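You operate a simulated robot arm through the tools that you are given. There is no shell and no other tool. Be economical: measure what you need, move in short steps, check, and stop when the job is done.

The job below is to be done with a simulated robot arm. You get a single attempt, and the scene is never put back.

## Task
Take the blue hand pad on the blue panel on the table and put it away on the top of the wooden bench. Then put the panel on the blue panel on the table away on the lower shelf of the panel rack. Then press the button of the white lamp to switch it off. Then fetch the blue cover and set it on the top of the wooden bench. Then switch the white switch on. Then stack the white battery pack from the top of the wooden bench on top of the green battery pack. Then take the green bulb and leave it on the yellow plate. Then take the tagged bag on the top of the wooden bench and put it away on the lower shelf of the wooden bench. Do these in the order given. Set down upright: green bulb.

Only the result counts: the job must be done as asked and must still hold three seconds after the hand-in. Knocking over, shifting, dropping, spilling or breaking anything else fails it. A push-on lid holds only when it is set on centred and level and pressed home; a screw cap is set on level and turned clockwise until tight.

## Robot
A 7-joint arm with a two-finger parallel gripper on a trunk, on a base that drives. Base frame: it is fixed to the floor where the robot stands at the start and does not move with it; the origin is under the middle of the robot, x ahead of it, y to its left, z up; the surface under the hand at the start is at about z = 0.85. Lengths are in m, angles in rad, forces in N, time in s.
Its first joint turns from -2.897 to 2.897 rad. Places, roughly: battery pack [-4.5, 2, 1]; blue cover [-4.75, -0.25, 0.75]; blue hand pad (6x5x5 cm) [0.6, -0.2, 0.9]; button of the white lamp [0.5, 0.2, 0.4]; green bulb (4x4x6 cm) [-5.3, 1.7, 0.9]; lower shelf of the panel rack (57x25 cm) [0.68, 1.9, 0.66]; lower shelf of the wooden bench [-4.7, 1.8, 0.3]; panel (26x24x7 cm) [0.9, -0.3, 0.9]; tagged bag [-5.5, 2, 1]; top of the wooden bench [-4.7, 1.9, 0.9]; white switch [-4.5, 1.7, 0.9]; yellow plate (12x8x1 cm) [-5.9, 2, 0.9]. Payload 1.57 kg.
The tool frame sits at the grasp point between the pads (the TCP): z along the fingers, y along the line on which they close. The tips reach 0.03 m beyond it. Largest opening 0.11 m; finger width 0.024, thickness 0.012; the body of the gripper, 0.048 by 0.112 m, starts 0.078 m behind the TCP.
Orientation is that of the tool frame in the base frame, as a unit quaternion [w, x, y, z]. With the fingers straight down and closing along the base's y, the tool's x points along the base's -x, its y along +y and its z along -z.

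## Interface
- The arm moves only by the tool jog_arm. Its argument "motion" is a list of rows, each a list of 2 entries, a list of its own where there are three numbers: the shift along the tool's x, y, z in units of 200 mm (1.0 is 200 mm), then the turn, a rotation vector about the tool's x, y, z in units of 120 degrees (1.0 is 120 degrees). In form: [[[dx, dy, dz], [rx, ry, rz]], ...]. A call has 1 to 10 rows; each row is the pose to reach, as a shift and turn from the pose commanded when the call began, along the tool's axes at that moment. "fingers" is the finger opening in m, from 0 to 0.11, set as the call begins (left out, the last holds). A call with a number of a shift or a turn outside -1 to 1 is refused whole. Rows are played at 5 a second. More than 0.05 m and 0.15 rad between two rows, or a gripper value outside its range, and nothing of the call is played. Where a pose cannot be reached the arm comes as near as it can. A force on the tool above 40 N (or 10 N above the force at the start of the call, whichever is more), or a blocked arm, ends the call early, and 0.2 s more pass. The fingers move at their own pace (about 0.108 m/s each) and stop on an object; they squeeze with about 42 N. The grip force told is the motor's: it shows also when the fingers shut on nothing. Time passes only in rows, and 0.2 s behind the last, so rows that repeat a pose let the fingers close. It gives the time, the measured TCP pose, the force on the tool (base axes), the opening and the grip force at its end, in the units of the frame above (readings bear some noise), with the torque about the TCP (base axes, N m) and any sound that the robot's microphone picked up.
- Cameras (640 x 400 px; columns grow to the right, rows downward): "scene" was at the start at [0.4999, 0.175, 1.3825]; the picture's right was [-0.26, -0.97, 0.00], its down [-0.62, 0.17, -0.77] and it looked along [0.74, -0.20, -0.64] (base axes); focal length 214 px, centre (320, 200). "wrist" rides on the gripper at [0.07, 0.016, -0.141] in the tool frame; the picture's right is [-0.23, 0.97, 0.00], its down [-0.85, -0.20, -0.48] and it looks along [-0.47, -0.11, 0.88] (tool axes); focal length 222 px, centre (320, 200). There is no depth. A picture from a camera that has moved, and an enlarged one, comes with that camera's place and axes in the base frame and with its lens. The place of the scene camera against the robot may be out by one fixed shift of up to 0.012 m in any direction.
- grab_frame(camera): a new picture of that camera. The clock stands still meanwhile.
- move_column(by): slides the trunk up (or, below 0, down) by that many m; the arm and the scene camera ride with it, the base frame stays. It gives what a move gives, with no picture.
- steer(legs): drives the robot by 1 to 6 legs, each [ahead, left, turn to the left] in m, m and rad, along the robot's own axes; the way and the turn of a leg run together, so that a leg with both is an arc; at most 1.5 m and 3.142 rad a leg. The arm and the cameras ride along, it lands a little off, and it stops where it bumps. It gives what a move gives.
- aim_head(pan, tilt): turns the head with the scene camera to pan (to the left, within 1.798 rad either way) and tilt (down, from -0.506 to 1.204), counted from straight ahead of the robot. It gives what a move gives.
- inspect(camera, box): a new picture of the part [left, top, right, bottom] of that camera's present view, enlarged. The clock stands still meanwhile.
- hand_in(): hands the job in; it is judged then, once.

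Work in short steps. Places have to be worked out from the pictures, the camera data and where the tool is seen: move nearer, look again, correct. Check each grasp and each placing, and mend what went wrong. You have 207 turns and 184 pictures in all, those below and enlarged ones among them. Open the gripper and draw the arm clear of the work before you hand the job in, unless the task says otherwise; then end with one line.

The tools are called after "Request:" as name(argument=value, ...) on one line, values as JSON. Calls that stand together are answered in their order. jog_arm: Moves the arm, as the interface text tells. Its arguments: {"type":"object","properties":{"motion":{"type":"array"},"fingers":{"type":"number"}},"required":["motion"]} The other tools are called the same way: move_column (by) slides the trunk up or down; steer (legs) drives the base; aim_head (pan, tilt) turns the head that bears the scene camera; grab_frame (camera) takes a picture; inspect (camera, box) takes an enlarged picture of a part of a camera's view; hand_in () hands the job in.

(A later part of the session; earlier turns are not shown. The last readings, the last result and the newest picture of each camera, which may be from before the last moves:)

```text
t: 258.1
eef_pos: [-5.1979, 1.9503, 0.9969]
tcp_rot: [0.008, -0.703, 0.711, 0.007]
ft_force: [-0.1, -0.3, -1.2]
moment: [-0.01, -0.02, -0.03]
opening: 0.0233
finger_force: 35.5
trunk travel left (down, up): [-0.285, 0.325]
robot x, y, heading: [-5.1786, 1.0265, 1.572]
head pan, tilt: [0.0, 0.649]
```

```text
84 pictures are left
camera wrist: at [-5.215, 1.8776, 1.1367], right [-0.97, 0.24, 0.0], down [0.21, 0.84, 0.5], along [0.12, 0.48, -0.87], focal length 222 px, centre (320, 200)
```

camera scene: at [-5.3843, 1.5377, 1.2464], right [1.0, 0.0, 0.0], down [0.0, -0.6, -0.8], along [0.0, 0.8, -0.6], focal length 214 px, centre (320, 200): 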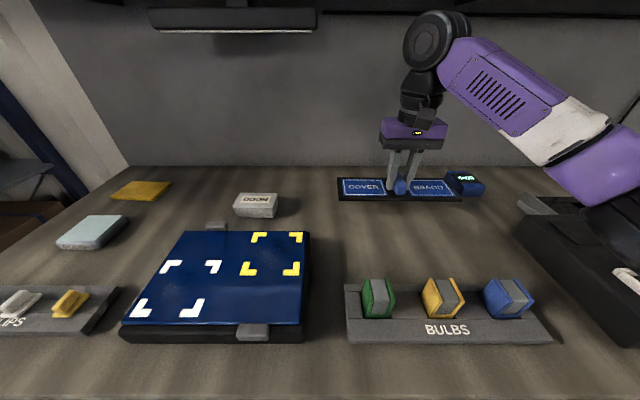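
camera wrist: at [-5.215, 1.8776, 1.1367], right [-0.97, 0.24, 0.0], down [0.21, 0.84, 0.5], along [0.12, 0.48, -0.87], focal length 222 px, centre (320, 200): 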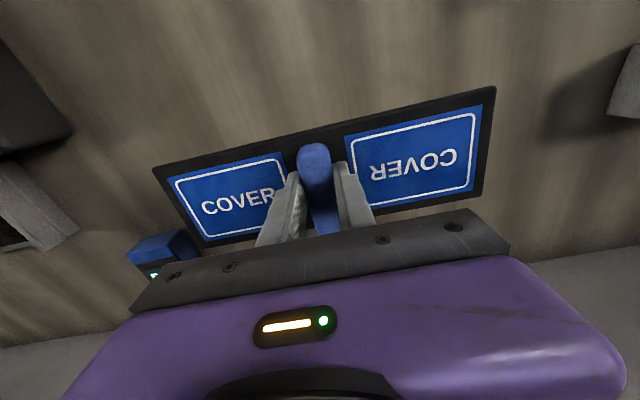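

Shift slightly away from the blue pack (−x 25 mm, −y 15 mm), then lower to contact.

Request:
jog_arm(motion=[[[0.07, 0.12, 0], [0, 0, 0]], [[0.07, 0.12, 0.08], [0, 0, 0]], [[0.07, 0.12, 0.14], [0, 0, 0]], [[0.07, 0.12, 0.17], [0, 0, 0]], [[0.07, 0.12, 0.2], [0, 0, 0]], [[0.07, 0.12, 0.225], [0, 0, 0]], [[0.07, 0.12, 0.25], [0, 0, 0]], [[0.07, 0.12, 0.275], [0, 0, 0]], [[0.07, 0.12, 0.3], [0, 0, 0]]])

Request:
inspect(camera="scene", box=[310, 130, 510, 240])

```text
t: 260.1
eef_pos: [-5.2221, 1.9363, 0.938]
tcp_rot: [0.008, -0.704, 0.71, 0.008]
ft_force: [0.8, 0.6, 9.3]
moment: [-0.49, 0.17, -0.03]
opening: 0.0234
finger_force: 35.3
trunk travel left (down, up): [-0.285, 0.325]
robot x, y, heading: [-5.1735, 1.0268, 1.575]
head pan, tilt: [0.0, 0.649]
```

```text
3.20 times, centred on (410, 185) of scene
camera zoom: at [-5.3844, 1.5376, 1.2468], right [1.0, 0.0, 0.0], down [0.0, -0.6, -0.8], along [0.0, 0.8, -0.6], focal length 686 px, centre (32, 248)
```

zoom: 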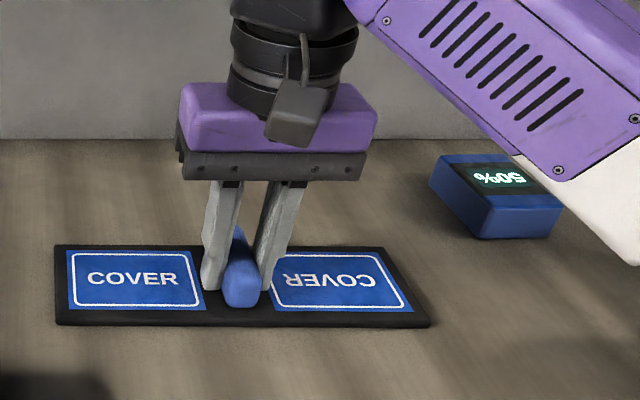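

Cover rests on the bench. Release, rise and retract.

Request:
jog_arm(motion=[[[0, 0, 0], [0, 0, 0]], [[0, 0, 0], [0, 0, 0]], [[0, 0, -0.1], [0, 0, 0]], [[0, 0, -0.3], [0, 0, 0]], [[0.15, 0, -0.45], [0, 0, 0]], [[0.35, 0, -0.55], [0, 0, 0]], [[0.55, 0, -0.6], [0, 0, 0]], [[0.75, 0, -0.65], [0, 0, 0]], [[0.95, 0, -0.65], [0, 0, 0]]], fingers=0.07)

Request:
jog_arm(motion=[[[0.2, 0, 0], [0, 0, 0]], [[0.4, 0, 0], [0, 0, 0]], [[0.5, 0, 0], [0, 0, 0]]], fingers=0.0)

Request:
grab_frame(camera="scene")

Request:
steer(legs=[[0, -0.66, 0]])

Request:
grab_frame(camera="scene")

```text
t: 262.1
eef_pos: [-5.2271, 1.7434, 1.0637]
tcp_rot: [0.008, -0.703, 0.711, 0.006]
ft_force: [-0.3, -0.2, 0.4]
moment: [0.04, -0.01, 0.01]
opening: 0.0699
finger_force: 0.0
trunk travel left (down, up): [-0.285, 0.325]
robot x, y, heading: [-5.1726, 1.0252, 1.575]
head pan, tilt: [0.0, 0.649]
```

```text
t: 262.9
eef_pos: [-5.2262, 1.6445, 1.0598]
tcp_rot: [0.009, -0.703, 0.711, 0.006]
ft_force: [0.8, 0.4, -0.8]
moment: [-0.04, 0.01, -0.01]
opening: 0.0
finger_force: 21.3
trunk travel left (down, up): [-0.285, 0.325]
robot x, y, heading: [-5.1739, 1.0284, 1.575]
head pan, tilt: [0.0, 0.649]
```

```text
82 pictures are left
camera scene: at [-5.3845, 1.5379, 1.2463], right [1.0, 0.0, 0.0], down [0.0, -0.6, -0.8], along [0.0, 0.8, -0.6], focal length 214 px, centre (320, 200)
```

scene: 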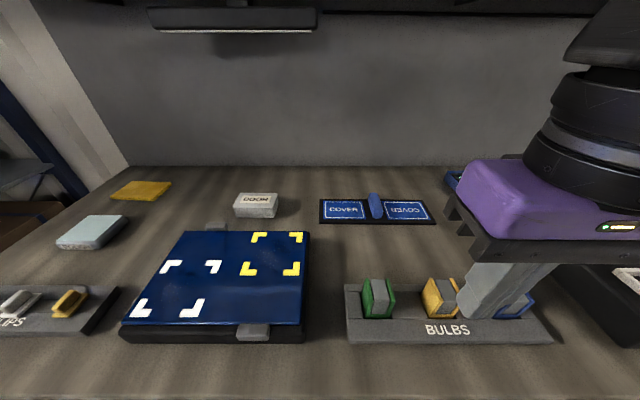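

```text
t: 266.6
eef_pos: [-4.559, 1.6465, 1.0588]
tcp_rot: [0.008, -0.703, 0.711, 0.007]
ft_force: [0.1, 0.0, 0.5]
moment: [0.01, 0.0, -0.01]
opening: 0.0002
finger_force: 21.3
trunk travel left (down, up): [-0.285, 0.325]
robot x, y, heading: [-4.5087, 1.0269, 1.568]
head pan, tilt: [0.0, 0.649]
```

```text
81 pictures are left
camera scene: at [-4.7171, 1.5383, 1.2464], right [1.0, 0.0, 0.0], down [0.0, -0.6, -0.8], along [0.0, 0.8, -0.6], focal length 214 px, centre (320, 200)
```

scene: 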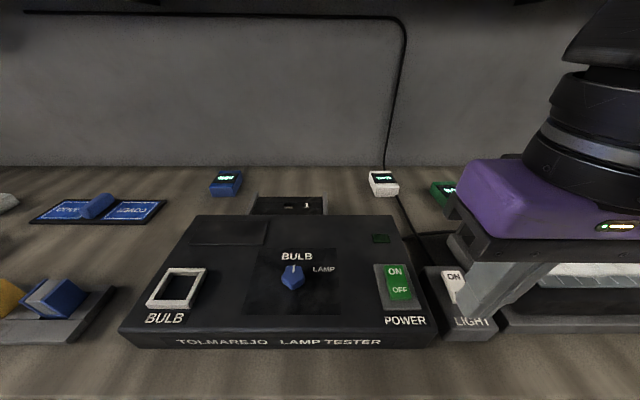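

Request:
grab_frame(camera="wrist")

Request:
aim_head(pan=-0.35, tilt=0.75)

Request:
grab_frame(camera="scene")

```text
80 pictures are left
camera wrist: at [-4.5754, 1.5725, 1.1998], right [-0.97, 0.24, 0.0], down [0.21, 0.84, 0.5], along [0.12, 0.48, -0.87], focal length 222 px, centre (320, 200)
```

wrist: 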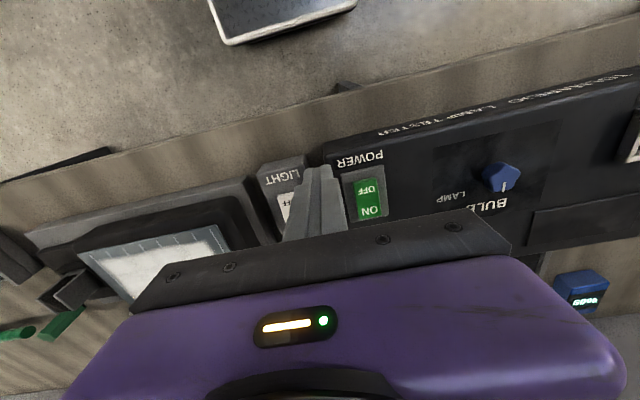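

```text
t: 267.5
eef_pos: [-4.5574, 1.6455, 1.059]
tcp_rot: [0.007, -0.703, 0.711, 0.007]
ft_force: [0.0, -0.5, 0.5]
moment: [-0.02, 0.03, -0.05]
opening: 0.0
finger_force: 21.1
trunk travel left (down, up): [-0.285, 0.325]
robot x, y, heading: [-4.5121, 1.0285, 1.57]
head pan, tilt: [-0.351, 0.75]
```

```text
79 pictures are left
camera scene: at [-4.6888, 1.5294, 1.2378], right [0.94, -0.34, 0.0], down [-0.23, -0.64, -0.73], along [0.25, 0.69, -0.68], focal length 214 px, centre (320, 200)
```

scene: 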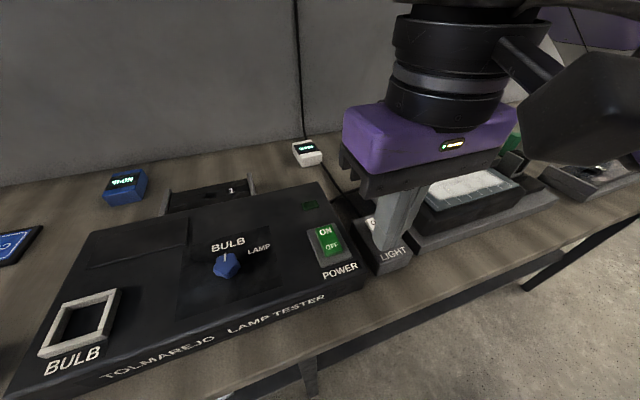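

Move the arm aside (-x) to see the switch.

Request:
jog_arm(motion=[[[0, 0.2, -0.1], [0, 0, 0]], [[0, 0.4, -0.1], [0, 0, 0]], [[0, 0.6, -0.1], [0, 0, 0]], [[0, 0.8, -0.1], [0, 0, 0]]])

Request:
inspect(camera="wrist", box=[100, 130, 300, 260])

Request:
grab_frame(camera="scene")

```text
t: 268.5
eef_pos: [-4.7173, 1.6465, 1.0781]
tcp_rot: [0.009, -0.703, 0.711, 0.007]
ft_force: [0.6, 0.0, 0.5]
moment: [0.01, 0.01, 0.01]
opening: 0.0002
finger_force: 21.4
trunk travel left (down, up): [-0.285, 0.325]
robot x, y, heading: [-4.5081, 1.029, 1.568]
head pan, tilt: [-0.351, 0.75]
```

```text
3.08 times, centred on (200, 195) of wrist
camera zoom: at [-4.7355, 1.5737, 1.219], right [-0.97, 0.24, 0.0], down [0.21, 0.84, 0.5], along [0.12, 0.48, -0.87], focal length 684 px, centre (689, 215)
```

zoom: 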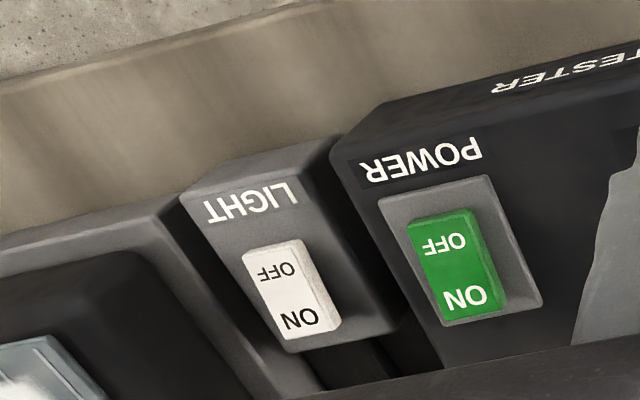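

```text
77 pictures are left
camera scene: at [-4.6879, 1.5294, 1.2378], right [0.94, -0.34, 0.0], down [-0.24, -0.64, -0.73], along [0.25, 0.69, -0.68], focal length 214 px, centre (320, 200)
```

scene: 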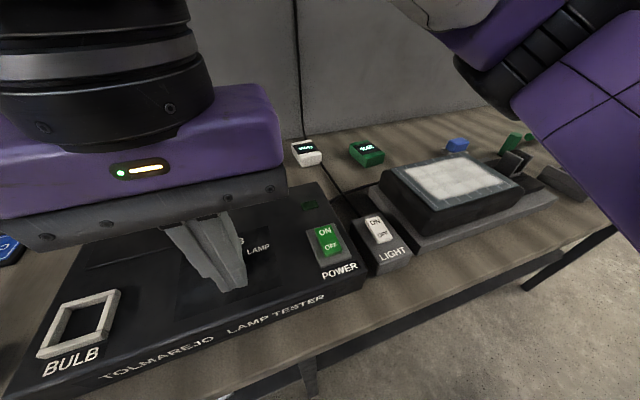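

Request:
inspect(camera="scene", box=[340, 195, 420, 275])

```text
5.00 times, centred on (380, 235) of scene
camera zoom: at [-4.6879, 1.5294, 1.2378], right [0.94, -0.34, 0.0], down [-0.24, -0.64, -0.73], along [0.25, 0.69, -0.68], focal length 1072 px, centre (20, 25)
```

zoom: 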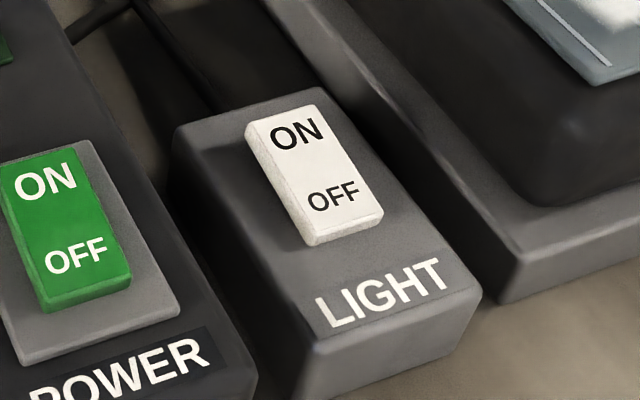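

Rocker ON end triangulated at ≈[-4.527,1.72,0.975]. Move closed fingers above it and check.

Request:
jog_arm(motion=[[[-0.078, -0.19, 0], [0, 0, 0]], [[-0.155, -0.38, 0], [0, 0, 0]], [[-0.233, -0.57, 0], [0, 0, 0]], [[-0.31, -0.76, 0], [0, 0, 0]], [[-0.388, -0.9455, 0.0], [0, 0, 0]], [[-0.388, -0.9455, 0.14], [0, 0, 0]]])

Request:
inspect(camera="scene", box=[330, 130, 450, 280])

Request:
inspect(camera="wrist", box=[220, 100, 420, 230])

```text
t: 269.9
eef_pos: [-4.5281, 1.7222, 1.054]
tcp_rot: [0.008, -0.703, 0.711, 0.008]
ft_force: [0.2, 0.1, -0.3]
moment: [0.01, -0.01, 0.02]
opening: 0.0001
finger_force: 21.4
trunk travel left (down, up): [-0.285, 0.325]
robot x, y, heading: [-4.5095, 1.0259, 1.568]
head pan, tilt: [-0.351, 0.75]
```

```text
2.67 times, centred on (390, 205) of scene
camera zoom: at [-4.6887, 1.5293, 1.2379], right [0.94, -0.34, 0.0], down [-0.23, -0.64, -0.73], along [0.25, 0.69, -0.68], focal length 572 px, centre (133, 187)
```

zoom: 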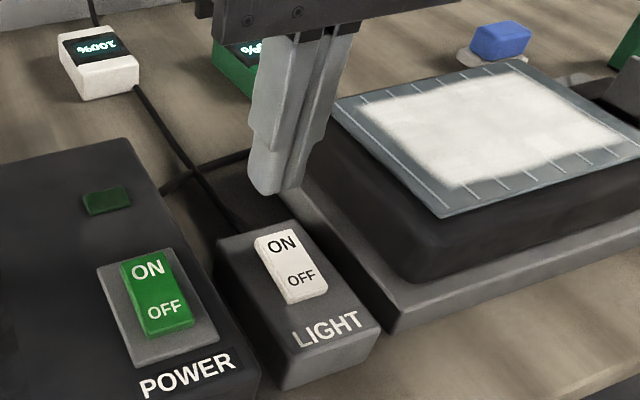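

```text
3.08 times, centred on (320, 165) of wrist
camera zoom: at [-4.5449, 1.6496, 1.1935], right [-0.97, 0.24, 0.0], down [0.21, 0.84, 0.5], along [0.12, 0.48, -0.87], focal length 684 px, centre (320, 308)
```

zoom: 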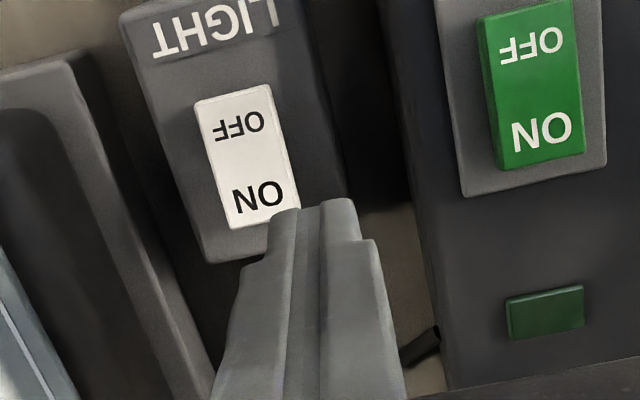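

Wrist views agree on ON end at [-4.502,1.73,0.956]. Shift there and press down in small steps.

Request:
jog_arm(motion=[[[-0.065, -0.13, 0], [0, 0, 0]], [[-0.065, -0.13, 0.15], [0, 0, 0]], [[-0.065, -0.13, 0.25], [0, 0, 0]]])

Request:
inspect(camera="wrist", box=[220, 100, 420, 230])

Request:
inspect(camera="scene", box=[330, 130, 450, 280])

```text
t: 270.7
eef_pos: [-4.5018, 1.7345, 1.0031]
tcp_rot: [0.008, -0.702, 0.712, 0.007]
ft_force: [0.0, -0.8, 0.6]
moment: [0.05, 0.0, 0.02]
opening: 0.0
finger_force: 21.7
trunk travel left (down, up): [-0.285, 0.325]
robot x, y, heading: [-4.5105, 1.0244, 1.571]
head pan, tilt: [-0.351, 0.75]
```

```text
3.08 times, centred on (320, 165) of wrist
camera zoom: at [-4.5189, 1.6619, 1.1442], right [-0.97, 0.24, 0.0], down [0.21, 0.84, 0.5], along [0.12, 0.48, -0.87], focal length 684 px, centre (320, 308)
```

zoom: 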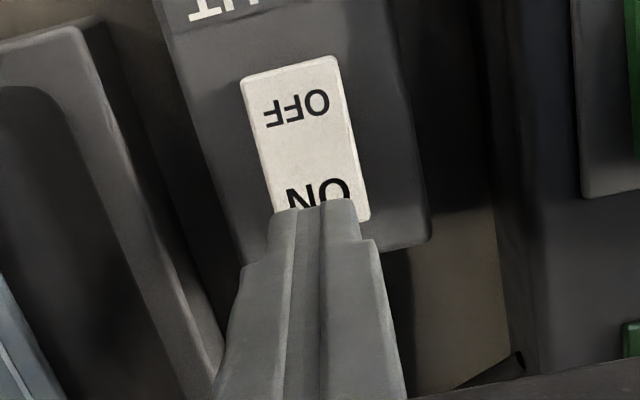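

```text
2.67 times, centred on (390, 205) of scene
camera zoom: at [-4.6887, 1.5292, 1.2379], right [0.94, -0.34, 0.0], down [-0.23, -0.64, -0.73], along [0.25, 0.69, -0.68], focal length 572 px, centre (133, 187)
```

zoom: 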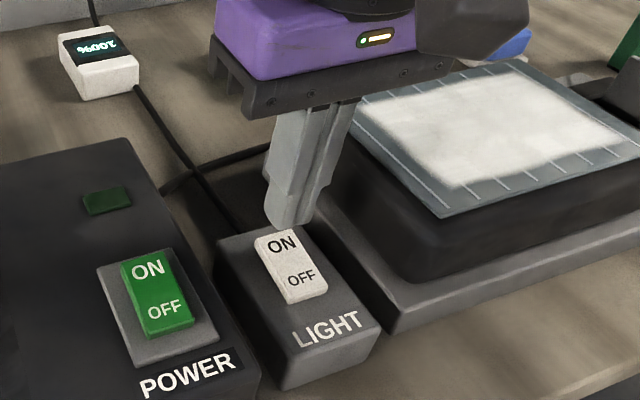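

Aligned above the ON end. Press down in 3–4 mm steps.

Request:
jog_arm(motion=[[[0, 0, 0.02], [0, 0, 0]], [[0, 0, 0.04], [0, 0, 0]], [[0, 0, 0.06], [0, 0, 0]], [[0, 0, 0.075], [0, 0, 0]], [[0, 0, 0.09], [0, 0, 0]], [[0, 0, 0.105], [0, 0, 0]], [[0, 0, 0.12], [0, 0, 0]]])

Request:
inspect(camera="scene", box=[330, 130, 450, 280])

```text
t: 272.3
eef_pos: [-4.5021, 1.7375, 0.9804]
tcp_rot: [0.009, -0.703, 0.711, 0.009]
ft_force: [0.0, 2.1, 18.9]
moment: [-0.14, 0.04, -0.01]
opening: 0.0
finger_force: 20.9
trunk travel left (down, up): [-0.285, 0.325]
robot x, y, heading: [-4.5094, 1.0273, 1.572]
head pan, tilt: [-0.351, 0.75]
```

```text
2.67 times, centred on (390, 205) of scene
camera zoom: at [-4.6887, 1.529, 1.2384], right [0.94, -0.34, 0.0], down [-0.23, -0.64, -0.73], along [0.25, 0.69, -0.68], focal length 572 px, centre (133, 187)
```

zoom: 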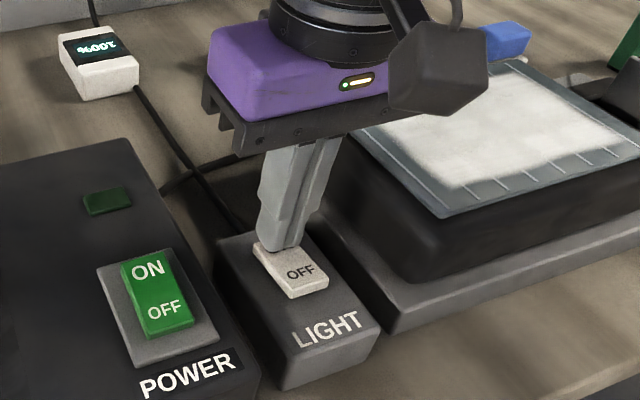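

18.9 N with no click yet; press a little more.

Request:
jog_arm(motion=[[[0, 0, 0.015], [0, 0, 0]], [[0, 0, 0.03], [0, 0, 0]], [[0, 0, 0.045], [0, 0, 0]], [[0, 0, 0.06], [0, 0, 0]]])

Request:
grab_frame(camera="scene")

```text
t: 272.7
eef_pos: [-4.502, 1.737, 0.9806]
tcp_rot: [0.01, -0.703, 0.711, 0.01]
ft_force: [-0.7, -6.6, 22.4]
moment: [-0.41, 0.04, 0.05]
opening: 0.0002
finger_force: 21.6
trunk travel left (down, up): [-0.285, 0.325]
robot x, y, heading: [-4.5044, 1.0243, 1.573]
head pan, tilt: [-0.351, 0.75]
stopped in row 2: the force on the tool passed its limit at 46 N (the readings are from after the stop); the commanded pose is now the measured one
```

```text
70 pictures are left
camera scene: at [-4.6887, 1.5287, 1.2381], right [0.94, -0.34, 0.0], down [-0.23, -0.64, -0.73], along [0.25, 0.69, -0.68], focal length 214 px, centre (320, 200)
```

scene: 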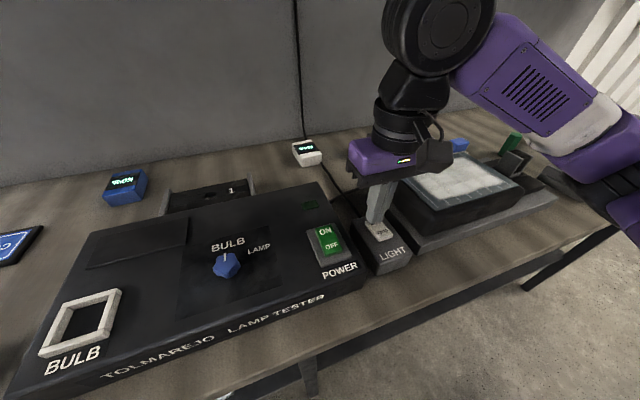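

Lift and check the rocker's state.

Request:
jog_arm(motion=[[[0, 0, -0.1], [0, 0, 0]], [[0, 0, -0.3], [0, 0, 0]], [[0, 0.2, -0.4], [0, 0, 0]], [[0, 0.4, -0.4], [0, 0, 0]], [[0, 0.6, -0.4], [0, 0, 0]], [[0, 0.8, -0.4], [0, 0, 0]]])

Request:
inspect(camera="scene", box=[340, 195, 420, 275])

Request:
inspect(camera="wrist", box=[100, 130, 300, 260])

```text
t: 274.1
eef_pos: [-4.6624, 1.7369, 1.0591]
tcp_rot: [0.009, -0.703, 0.711, 0.01]
ft_force: [0.6, 0.8, 0.1]
moment: [-0.03, 0.08, 0.0]
opening: 0.0001
finger_force: 20.9
trunk travel left (down, up): [-0.285, 0.325]
robot x, y, heading: [-4.5098, 1.0248, 1.572]
head pan, tilt: [-0.351, 0.75]
```

```text
5.00 times, centred on (380, 235) of scene
camera zoom: at [-4.6879, 1.5294, 1.2379], right [0.94, -0.34, 0.0], down [-0.24, -0.64, -0.73], along [0.25, 0.69, -0.68], focal length 1072 px, centre (20, 25)
```

zoom: 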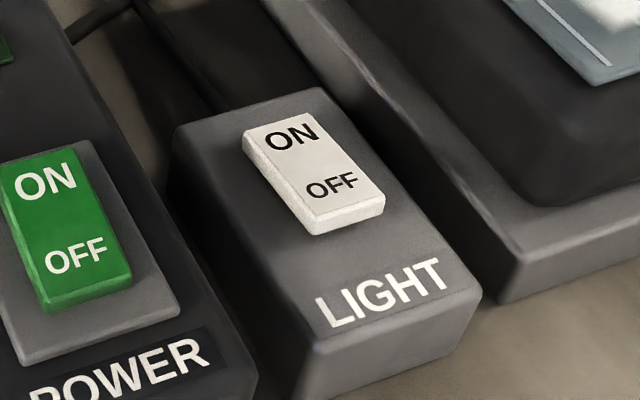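

```text
3.08 times, centred on (200, 195) of wrist
camera zoom: at [-4.6791, 1.6642, 1.1994], right [-0.97, 0.24, 0.01], down [0.21, 0.84, 0.5], along [0.12, 0.49, -0.87], focal length 684 px, centre (689, 215)
```

zoom: 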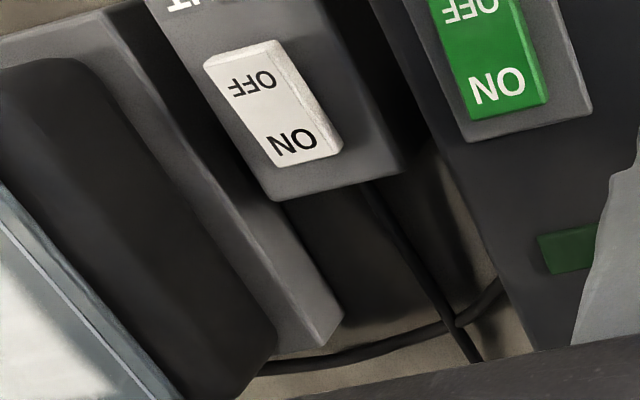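

The rocker flipped: ON side is down now. Next: white pack onto green. Move 0.09 closer and bring the wrist camera over the packs.

Request:
steer(legs=[[0.09, 0, 0]])

Request:
jog_arm(motion=[[[0, -0.2, 0], [0, 0, 0]], [[0, -0.4, 0], [0, 0, 0]], [[0, -0.6, 0], [0, 0, 0]], [[0, -0.7, 0], [0, 0, 0]]], fingers=0.11)

Request:
grab_frame(camera="wrist")

Request:
aim_head(pan=-0.1, tilt=0.5)

Request:
grab_frame(camera="scene")

```text
t: 275.2
eef_pos: [-4.6599, 1.8278, 1.0591]
tcp_rot: [0.01, -0.702, 0.712, 0.009]
ft_force: [-0.3, 0.0, 0.5]
moment: [0.01, 0.04, 0.0]
opening: 0.0001
finger_force: 21.7
trunk travel left (down, up): [-0.285, 0.325]
robot x, y, heading: [-4.5061, 1.1157, 1.568]
head pan, tilt: [-0.351, 0.75]
```

```text
t: 276.2
eef_pos: [-4.5206, 1.8254, 1.0596]
tcp_rot: [0.01, -0.702, 0.712, 0.009]
ft_force: [-0.9, 0.9, -0.2]
moment: [-0.03, 0.0, 0.03]
opening: 0.1098
finger_force: 0.0
trunk travel left (down, up): [-0.285, 0.325]
robot x, y, heading: [-4.5087, 1.1152, 1.568]
head pan, tilt: [-0.351, 0.75]
```

```text
67 pictures are left
camera wrist: at [-4.5368, 1.7517, 1.1998], right [-0.97, 0.24, 0.01], down [0.21, 0.84, 0.5], along [0.12, 0.49, -0.87], focal length 222 px, centre (320, 200)
```

wrist: 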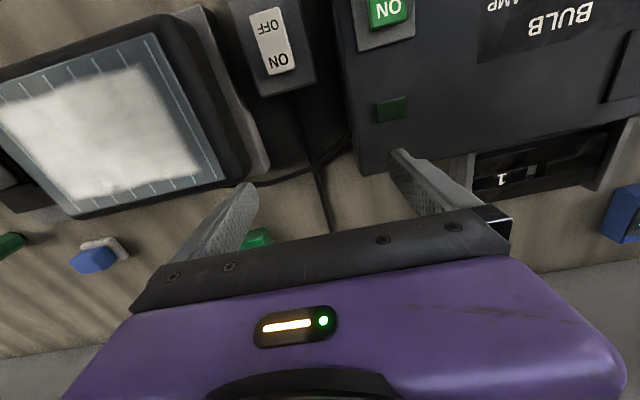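

```text
t: 276.9
eef_pos: [-4.5215, 1.8246, 1.0599]
tcp_rot: [0.01, -0.702, 0.712, 0.009]
ft_force: [-0.3, 0.1, -0.2]
moment: [0.02, 0.0, 0.0]
opening: 0.11
finger_force: 0.1
trunk travel left (down, up): [-0.285, 0.325]
robot x, y, heading: [-4.5081, 1.1135, 1.568]
head pan, tilt: [-0.099, 0.499]
```

```text
66 pictures are left
camera scene: at [-4.7061, 1.6318, 1.2597], right [0.99, -0.1, 0.0], down [-0.05, -0.48, -0.88], along [0.09, 0.87, -0.48], focal length 214 px, centre (320, 200)
```

scene: 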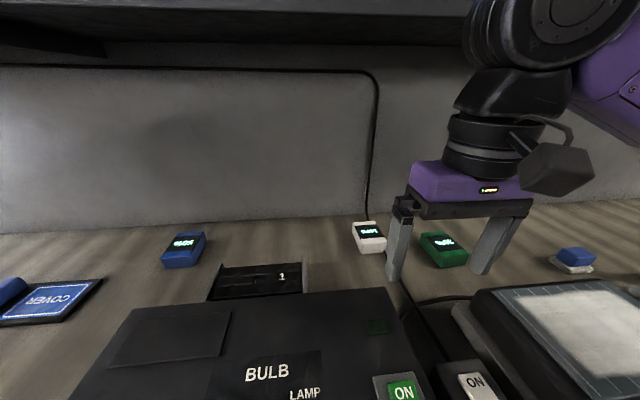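

Request:
inspect(camera="scene", box=[330, 200, 490, 300])

```text
4.00 times, centred on (410, 250) of scene
camera zoom: at [-4.7061, 1.6318, 1.2597], right [0.99, -0.1, 0.0], down [-0.05, -0.48, -0.88], along [0.09, 0.87, -0.48], focal length 858 px, centre (-40, 0)
```

zoom: 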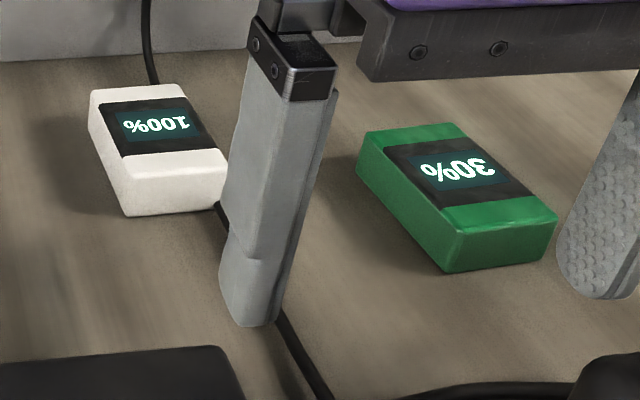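

White pack ≈ [-4.528,2.05], green ≈ [-4.369,1.992], each ~6.2×8.7×3 cm, top z≈0.93. Move in above the white pack, lowering to z≈0.99.

Request:
jog_arm(motion=[[[-0.15, 0.03, 0.08], [0, 0, 0]], [[-0.3, 0.03, 0.16], [0, 0, 0]], [[-0.5, 0.03, 0.25], [0, 0, 0]], [[-0.7, 0.03, 0.32], [0, 0, 0]], [[-0.9, 0.03, 0.36], [0, 0, 0]]])

Request:
grab_frame(camera="wrist")

Request:
grab_frame(camera="scene")

```text
t: 278.1
eef_pos: [-4.5219, 2.0091, 0.9915]
tcp_rot: [0.01, -0.701, 0.713, 0.009]
ft_force: [-0.4, -0.1, 0.4]
moment: [0.04, 0.01, 0.01]
opening: 0.1099
finger_force: 0.1
trunk travel left (down, up): [-0.285, 0.325]
robot x, y, heading: [-4.5083, 1.1192, 1.566]
head pan, tilt: [-0.099, 0.499]
```

```text
64 pictures are left
camera wrist: at [-4.5385, 1.9349, 1.1321], right [-0.97, 0.24, 0.01], down [0.21, 0.84, 0.5], along [0.12, 0.49, -0.87], focal length 222 px, centre (320, 200)
```

wrist: 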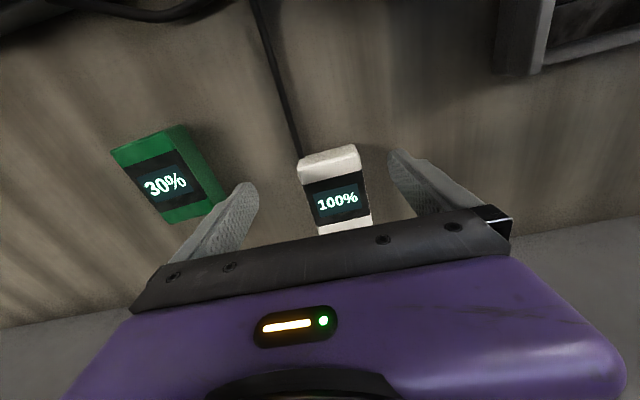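

```text
63 pictures are left
camera scene: at [-4.7059, 1.6316, 1.2599], right [0.99, -0.1, 0.0], down [-0.05, -0.48, -0.88], along [0.09, 0.87, -0.48], focal length 214 px, centre (320, 200)
```

scene: 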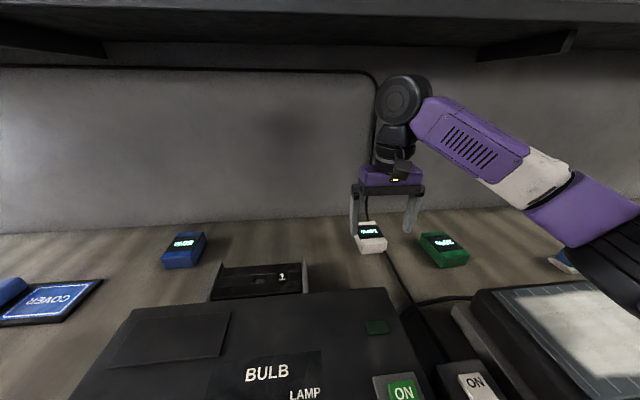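

Zoom the wrist view to fix both pack positions and yaws.

Request:
inspect(camera="wrist", box=[90, 110, 410, 250])

```text
2.00 times, centred on (250, 180) of wrist
camera zoom: at [-4.5385, 1.9349, 1.1321], right [-0.97, 0.24, 0.01], down [0.21, 0.84, 0.5], along [0.12, 0.49, -0.87], focal length 444 px, centre (460, 240)
```

zoom: 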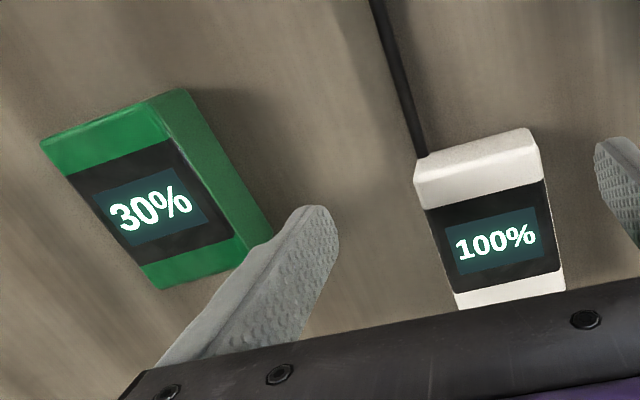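

White centre [-4.529,2.054], green centre [-4.370,1.993], both aligned with the base axes. Descend on the white pack.

Request:
jog_arm(motion=[[[-0.12, 0.038, 0.0], [0, 0, -0.008]], [[-0.22, 0.038, 0.04], [0, 0, -0.008]], [[-0.22, 0.038, 0.14], [0, 0, -0.008]], [[-0.22, 0.038, 0.21], [0, 0, -0.008]], [[-0.22, 0.038, 0.24], [0, 0, -0.008]], [[-0.22, 0.038, 0.265], [0, 0, -0.008]]])

Request:
inspect(camera="scene", box=[320, 150, 480, 280])

```text
t: 279.6
eef_pos: [-4.5284, 2.0546, 0.9507]
tcp_rot: [-0.017, 0.707, -0.707, -0.012]
ft_force: [0.5, 0.1, 0.0]
moment: [0.0, 0.0, -0.02]
opening: 0.11
finger_force: 0.1
trunk travel left (down, up): [-0.285, 0.325]
robot x, y, heading: [-4.5088, 1.1156, 1.565]
head pan, tilt: [-0.099, 0.499]
```

```text
3.08 times, centred on (400, 215) of scene
camera zoom: at [-4.7052, 1.6316, 1.2627], right [0.99, -0.1, 0.0], down [-0.05, -0.48, -0.88], along [0.09, 0.87, -0.48], focal length 660 px, centre (74, 154)
```

zoom: 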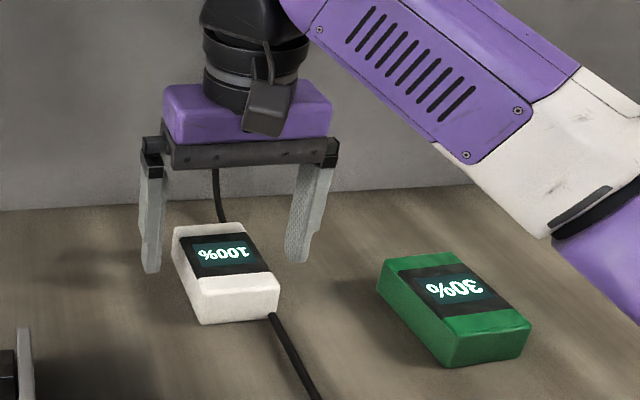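

TCP stopped 12 mm high with zero tool force: the elbow may be touching something. Go back up and look at the elbow side.

Request:
jog_arm(motion=[[[0, 0, -0.1], [0, 0, 0]], [[0, 0, -0.15], [0, 0, 0]]])

Request:
aim_head(pan=-0.7, tilt=0.8)

Request:
grab_frame(camera="scene")

```text
t: 280.1
eef_pos: [-4.532, 2.0505, 0.9672]
tcp_rot: [0.008, -0.707, 0.707, 0.008]
ft_force: [0.5, -0.5, 0.4]
moment: [-0.02, -0.01, 0.04]
opening: 0.11
finger_force: 0.1
trunk travel left (down, up): [-0.285, 0.325]
robot x, y, heading: [-4.5054, 1.1152, 1.569]
head pan, tilt: [-0.099, 0.499]
```

```text
t: 281.1
eef_pos: [-4.5314, 2.0502, 0.9688]
tcp_rot: [0.01, -0.707, 0.707, 0.009]
ft_force: [-0.3, 0.3, -0.3]
moment: [-0.01, -0.01, 0.03]
opening: 0.1102
finger_force: 0.1
trunk travel left (down, up): [-0.285, 0.325]
robot x, y, heading: [-4.5054, 1.1199, 1.568]
head pan, tilt: [-0.7, 0.799]
```

```text
60 pictures are left
camera scene: at [-4.6634, 1.603, 1.2338], right [0.76, -0.65, 0.0], down [-0.46, -0.55, -0.7], along [0.45, 0.53, -0.72], focal length 214 px, centre (320, 200)
```

scene: 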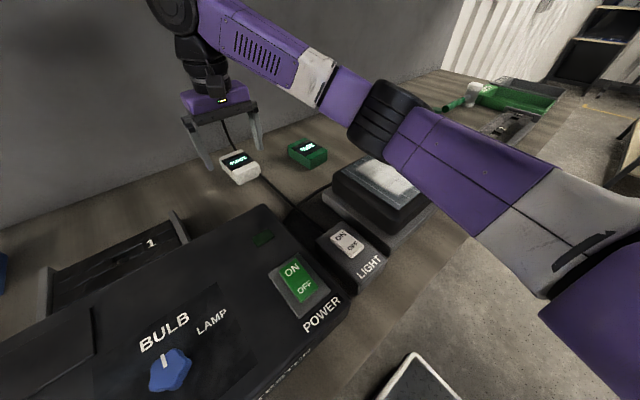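

The elbow rides low over the light box. Retreat, raise the trunk by 0.14 so the elbow stays higher, then re-enter.

Request:
jog_arm(motion=[[[0.2, 0, -0.05], [0, 0, 0]], [[0.4, 0, -0.1], [0, 0, 0]], [[0.6, 0, -0.2], [0, 0, 0]], [[0.8, 0, -0.3], [0, 0, 0]], [[1.0, 0, -0.35], [0, 0, 0]]])

Request:
move_column(by=0.14)

Request:
inspect(camera="scene", box=[160, 100, 520, 325])

```text
t: 282.4
eef_pos: [-4.5301, 1.8518, 1.0362]
tcp_rot: [-0.009, 0.708, -0.707, -0.008]
ft_force: [-0.2, 0.2, 0.0]
moment: [-0.05, 0.01, -0.03]
opening: 0.1099
finger_force: 0.0
trunk travel left (down, up): [-0.285, 0.325]
robot x, y, heading: [-4.5059, 1.1123, 1.566]
head pan, tilt: [-0.7, 0.799]
```

```text
t: 284.0
eef_pos: [-4.5305, 1.8516, 1.1763]
tcp_rot: [-0.009, 0.707, -0.707, -0.009]
ft_force: [0.3, -0.1, 0.5]
moment: [-0.04, 0.02, -0.01]
opening: 0.1098
finger_force: 0.1
trunk travel left (down, up): [-0.425, 0.185]
robot x, y, heading: [-4.509, 1.1157, 1.567]
head pan, tilt: [-0.7, 0.799]
```

```text
1.78 times, centred on (340, 212) of scene
camera zoom: at [-4.6634, 1.6029, 1.3737], right [0.76, -0.65, 0.0], down [-0.46, -0.55, -0.7], along [0.45, 0.53, -0.72], focal length 381 px, centre (284, 178)
```

zoom: 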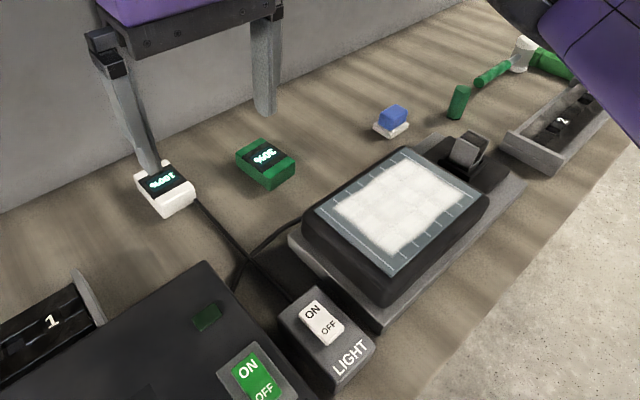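

All undisturbed. Lower the arm at y=1.85, then move in over the white pack again.

Request:
jog_arm(motion=[[[0, 0, 0.2], [0, 0, 0]], [[0, 0, 0.4], [0, 0, 0]], [[0, 0, 0.6], [0, 0, 0]], [[0, 0, 0.8], [0, 0, 0]]])

Request:
jog_arm(motion=[[[-0.2, 0, 0.05], [0, 0, 0]], [[-0.4, 0, 0.1], [0, 0, 0]], [[-0.6, 0, 0.15], [0, 0, 0]], [[-0.8, 0, 0.18], [0, 0, 0]], [[-1.0, 0, 0.22], [0, 0, 0]]])

Request:
grab_frame(camera="scene")

Request:
inspect(camera="wrist", box=[90, 80, 410, 250])

```text
t: 285.0
eef_pos: [-4.5304, 1.8536, 1.0165]
tcp_rot: [-0.01, 0.708, -0.707, -0.008]
ft_force: [-0.8, -0.2, 0.3]
moment: [0.01, -0.03, 0.0]
opening: 0.1099
finger_force: 0.0
trunk travel left (down, up): [-0.425, 0.185]
robot x, y, heading: [-4.505, 1.1171, 1.567]
head pan, tilt: [-0.7, 0.799]
```

```text
t: 286.2
eef_pos: [-4.5289, 2.0576, 0.9799]
tcp_rot: [0.009, -0.707, 0.707, 0.009]
ft_force: [-0.1, 0.0, 0.2]
moment: [-0.01, 0.02, -0.02]
opening: 0.1097
finger_force: 0.2
trunk travel left (down, up): [-0.425, 0.185]
robot x, y, heading: [-4.5057, 1.1137, 1.569]
head pan, tilt: [-0.7, 0.799]
```

```text
58 pictures are left
camera scene: at [-4.663, 1.6027, 1.3739], right [0.76, -0.65, 0.0], down [-0.46, -0.55, -0.7], along [0.45, 0.53, -0.72], focal length 214 px, centre (320, 200)
```

scene: 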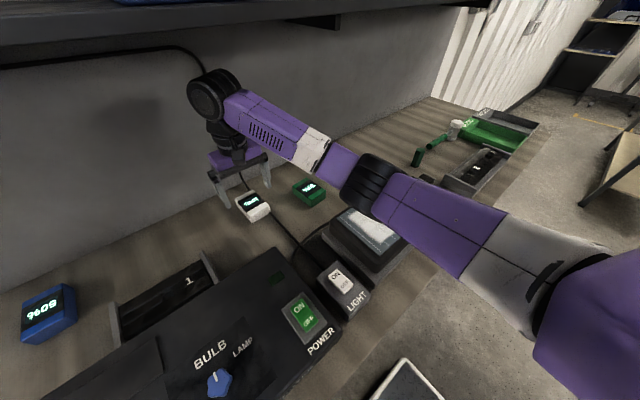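

```text
2.00 times, centred on (250, 165) of wrist
camera zoom: at [-4.5444, 1.9835, 1.1194], right [-0.97, 0.23, 0.01], down [0.2, 0.84, 0.5], along [0.11, 0.49, -0.87], focal length 444 px, centre (460, 270)
```

zoom: 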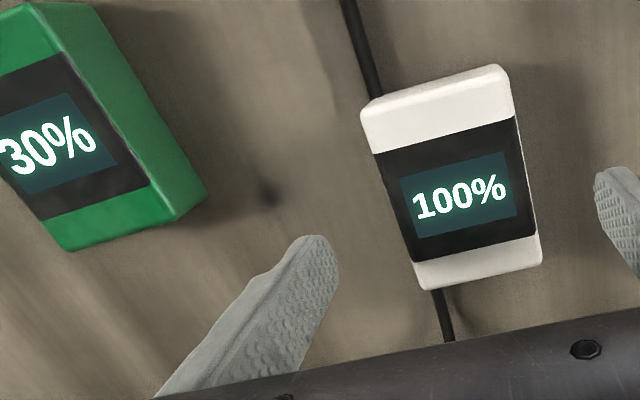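

Label centres confirm: white [-4.529,2.053], green [-4.368,1.992]. Lower and watch the readings.

Request:
jog_arm(motion=[[[0.02, 0, 0.08], [0, 0, 0]], [[0.02, 0, 0.14], [0, 0, 0]], [[0.02, 0, 0.18], [0, 0, 0]], [[0.02, 0, 0.21], [0, 0, 0]]])

```text
t: 287.2
eef_pos: [-4.5287, 2.0533, 0.937]
tcp_rot: [-0.01, 0.708, -0.706, -0.009]
ft_force: [0.1, -0.1, -0.1]
moment: [0.02, -0.01, -0.01]
opening: 0.1099
finger_force: 0.1
trunk travel left (down, up): [-0.425, 0.185]
robot x, y, heading: [-4.5101, 1.1171, 1.572]
head pan, tilt: [-0.7, 0.799]
```

Reached as commanded now. Close on the pack and lift.

Request:
jog_arm(motion=[[[0, 0, 0], [0, 0, 0]], [[0, 0, 0], [0, 0, 0]], [[0, 0, 0], [0, 0, 0]], [[0, 0, 0], [0, 0, 0]]], fingers=0.0)

Request:
jog_arm(motion=[[[0, 0, -0.08], [0, 0, 0]], [[0, 0, -0.2], [0, 0, 0]], [[0, 0, -0.3], [0, 0, 0]]])

Request:
grab_frame(camera="scene")

Request:
inspect(camera="wrist", box=[90, 80, 410, 250])

```text
t: 288.2
eef_pos: [-4.5292, 2.0539, 0.937]
tcp_rot: [0.01, -0.707, 0.707, 0.009]
ft_force: [-0.3, 0.4, 0.6]
moment: [0.05, -0.03, 0.08]
opening: 0.0617
finger_force: 42.0
trunk travel left (down, up): [-0.425, 0.185]
robot x, y, heading: [-4.5038, 1.1166, 1.567]
head pan, tilt: [-0.7, 0.799]
```

```text
t: 289.0
eef_pos: [-4.5282, 2.0503, 0.9955]
tcp_rot: [-0.01, 0.707, -0.707, -0.008]
ft_force: [-0.7, -0.4, -3.2]
moment: [0.04, -0.01, 0.0]
opening: 0.0618
finger_force: 42.2
trunk travel left (down, up): [-0.425, 0.185]
robot x, y, heading: [-4.5083, 1.1182, 1.568]
head pan, tilt: [-0.7, 0.799]
```

```text
56 pictures are left
camera scene: at [-4.6636, 1.6031, 1.3736], right [0.76, -0.65, 0.0], down [-0.46, -0.55, -0.7], along [0.45, 0.53, -0.72], focal length 214 px, centre (320, 200)
```

scene: 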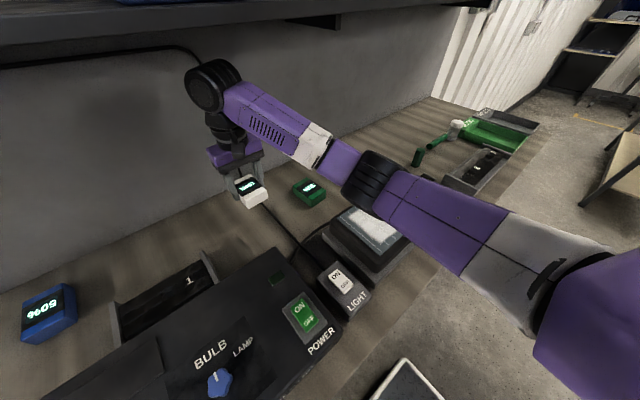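

```text
2.00 times, centred on (250, 165) of wrist
camera zoom: at [-4.5435, 1.9777, 1.1356], right [-0.97, 0.23, 0.0], down [0.2, 0.84, 0.5], along [0.11, 0.49, -0.87], focal length 444 px, centre (460, 270)
```

zoom: 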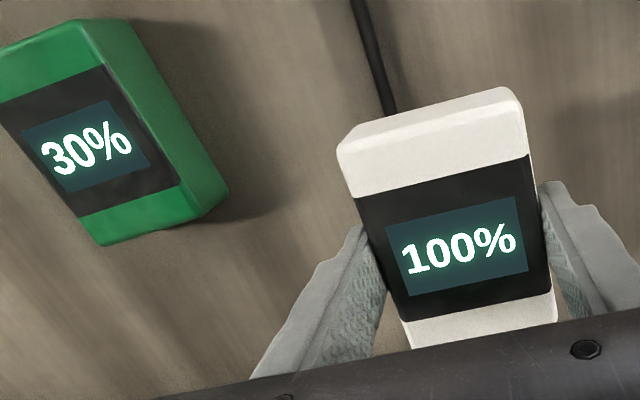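

White pack held. Move over the green pack (target [-4.367,1.991]) at the same height and check.

Request:
jog_arm(motion=[[[0.06, -0.16, -0.03], [0, 0, 0]], [[0.12, -0.32, -0.03], [0, 0, 0]], [[0.19, -0.49, -0.03], [0, 0, 0]], [[0.25, -0.65, -0.03], [0, 0, 0]], [[0.312, -0.81, -0.03], [0, 0, 0]]])

Request:
grab_frame(camera="wrist")

Request:
aim_head(pan=-0.5, tilt=0.6)

Request:
grab_frame(camera="scene")

```text
t: 290.2
eef_pos: [-4.3666, 1.9896, 1.0018]
tcp_rot: [-0.008, 0.708, -0.706, -0.009]
ft_force: [0.1, 0.1, -3.4]
moment: [0.0, -0.03, 0.06]
opening: 0.0616
finger_force: 42.1
trunk travel left (down, up): [-0.425, 0.185]
robot x, y, heading: [-4.5066, 1.1157, 1.569]
head pan, tilt: [-0.7, 0.799]
```

```text
54 pictures are left
camera wrist: at [-4.3827, 1.9162, 1.141], right [-0.97, 0.22, 0.01], down [0.2, 0.84, 0.5], along [0.11, 0.49, -0.87], focal length 222 px, centre (320, 200)
```

wrist: 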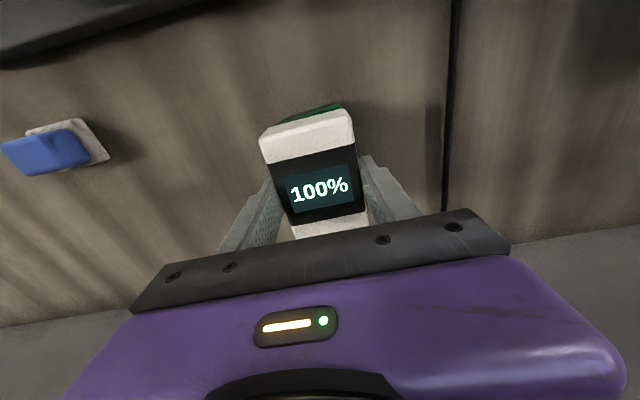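

```text
t: 290.9
eef_pos: [-4.3661, 1.9893, 1.0003]
tcp_rot: [-0.009, 0.707, -0.707, -0.009]
ft_force: [0.1, 0.1, -3.4]
moment: [0.01, 0.0, 0.01]
opening: 0.0614
finger_force: 41.8
trunk travel left (down, up): [-0.425, 0.185]
robot x, y, heading: [-4.5066, 1.115, 1.568]
head pan, tilt: [-0.499, 0.6]
```

```text
53 pictures are left
camera scene: at [-4.6728, 1.6189, 1.3906], right [0.88, -0.48, 0.0], down [-0.27, -0.5, -0.82], along [0.4, 0.72, -0.57], focal length 214 px, centre (320, 200)
```

scene: 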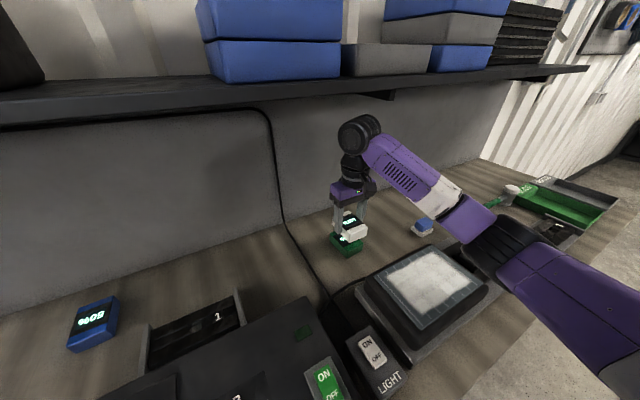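

Aligned over the green pack. Lower slowly to contact.

Request:
jog_arm(motion=[[[0, 0, 0.05], [0, 0, 0]], [[0, 0, 0.09], [0, 0, 0]], [[0, 0, 0.12], [0, 0, 0]], [[0, 0, 0.14], [0, 0, 0]], [[0, 0, 0.155], [0, 0, 0]], [[0, 0, 0.17], [0, 0, 0]]])

Request:
inspect(camera="scene", box=[300, 160, 420, 270])

```text
t: 292.4
eef_pos: [-4.3672, 1.9902, 0.9696]
tcp_rot: [-0.011, 0.707, -0.707, -0.01]
ft_force: [-0.7, -2.9, 22.9]
moment: [-1.08, 0.16, 0.09]
opening: 0.0617
finger_force: 42.0
trunk travel left (down, up): [-0.425, 0.185]
robot x, y, heading: [-4.5093, 1.1109, 1.563]
head pan, tilt: [-0.499, 0.6]
```

```text
3.64 times, centred on (360, 215) of scene
camera zoom: at [-4.6731, 1.6181, 1.3915], right [0.88, -0.48, 0.0], down [-0.27, -0.49, -0.83], along [0.4, 0.72, -0.56], focal length 780 px, centre (174, 146)
```

zoom: 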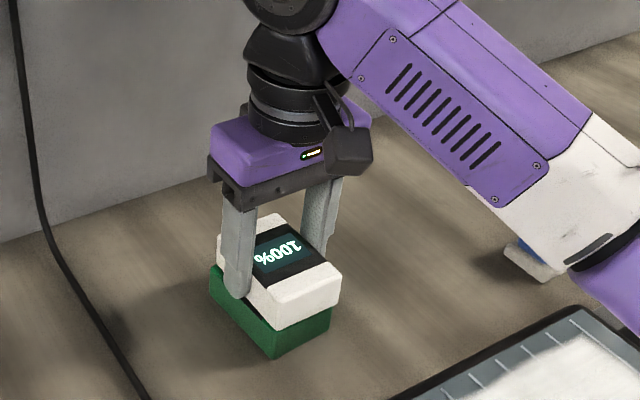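

Contact made. Ease slightly, release and rise.

Request:
jog_arm(motion=[[[0, 0, -0.01], [0, 0, 0]], [[0, 0, -0.01], [0, 0, 0]], [[0, 0, -0.01], [0, 0, 0]], [[0, 0, -0.06], [0, 0, 0]], [[0, 0, -0.16], [0, 0, 0]], [[0, 0, -0.26], [0, 0, 0]]], fingers=0.09)

Request:
inspect(camera="scene", box=[300, 160, 420, 270])

```text
t: 293.8
eef_pos: [-4.3682, 1.9893, 1.0197]
tcp_rot: [-0.01, 0.708, -0.706, -0.008]
ft_force: [0.6, 1.1, -0.1]
moment: [0.0, 0.03, -0.03]
opening: 0.0901
finger_force: 0.1
trunk travel left (down, up): [-0.425, 0.185]
robot x, y, heading: [-4.5109, 1.1132, 1.566]
head pan, tilt: [-0.499, 0.6]
```

```text
3.64 times, centred on (360, 215) of scene
camera zoom: at [-4.673, 1.6189, 1.3906], right [0.88, -0.48, 0.0], down [-0.27, -0.5, -0.82], along [0.4, 0.72, -0.57], focal length 780 px, centre (174, 146)
```

zoom: 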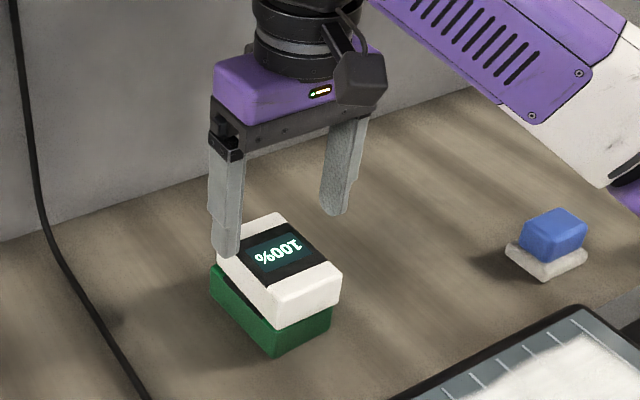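

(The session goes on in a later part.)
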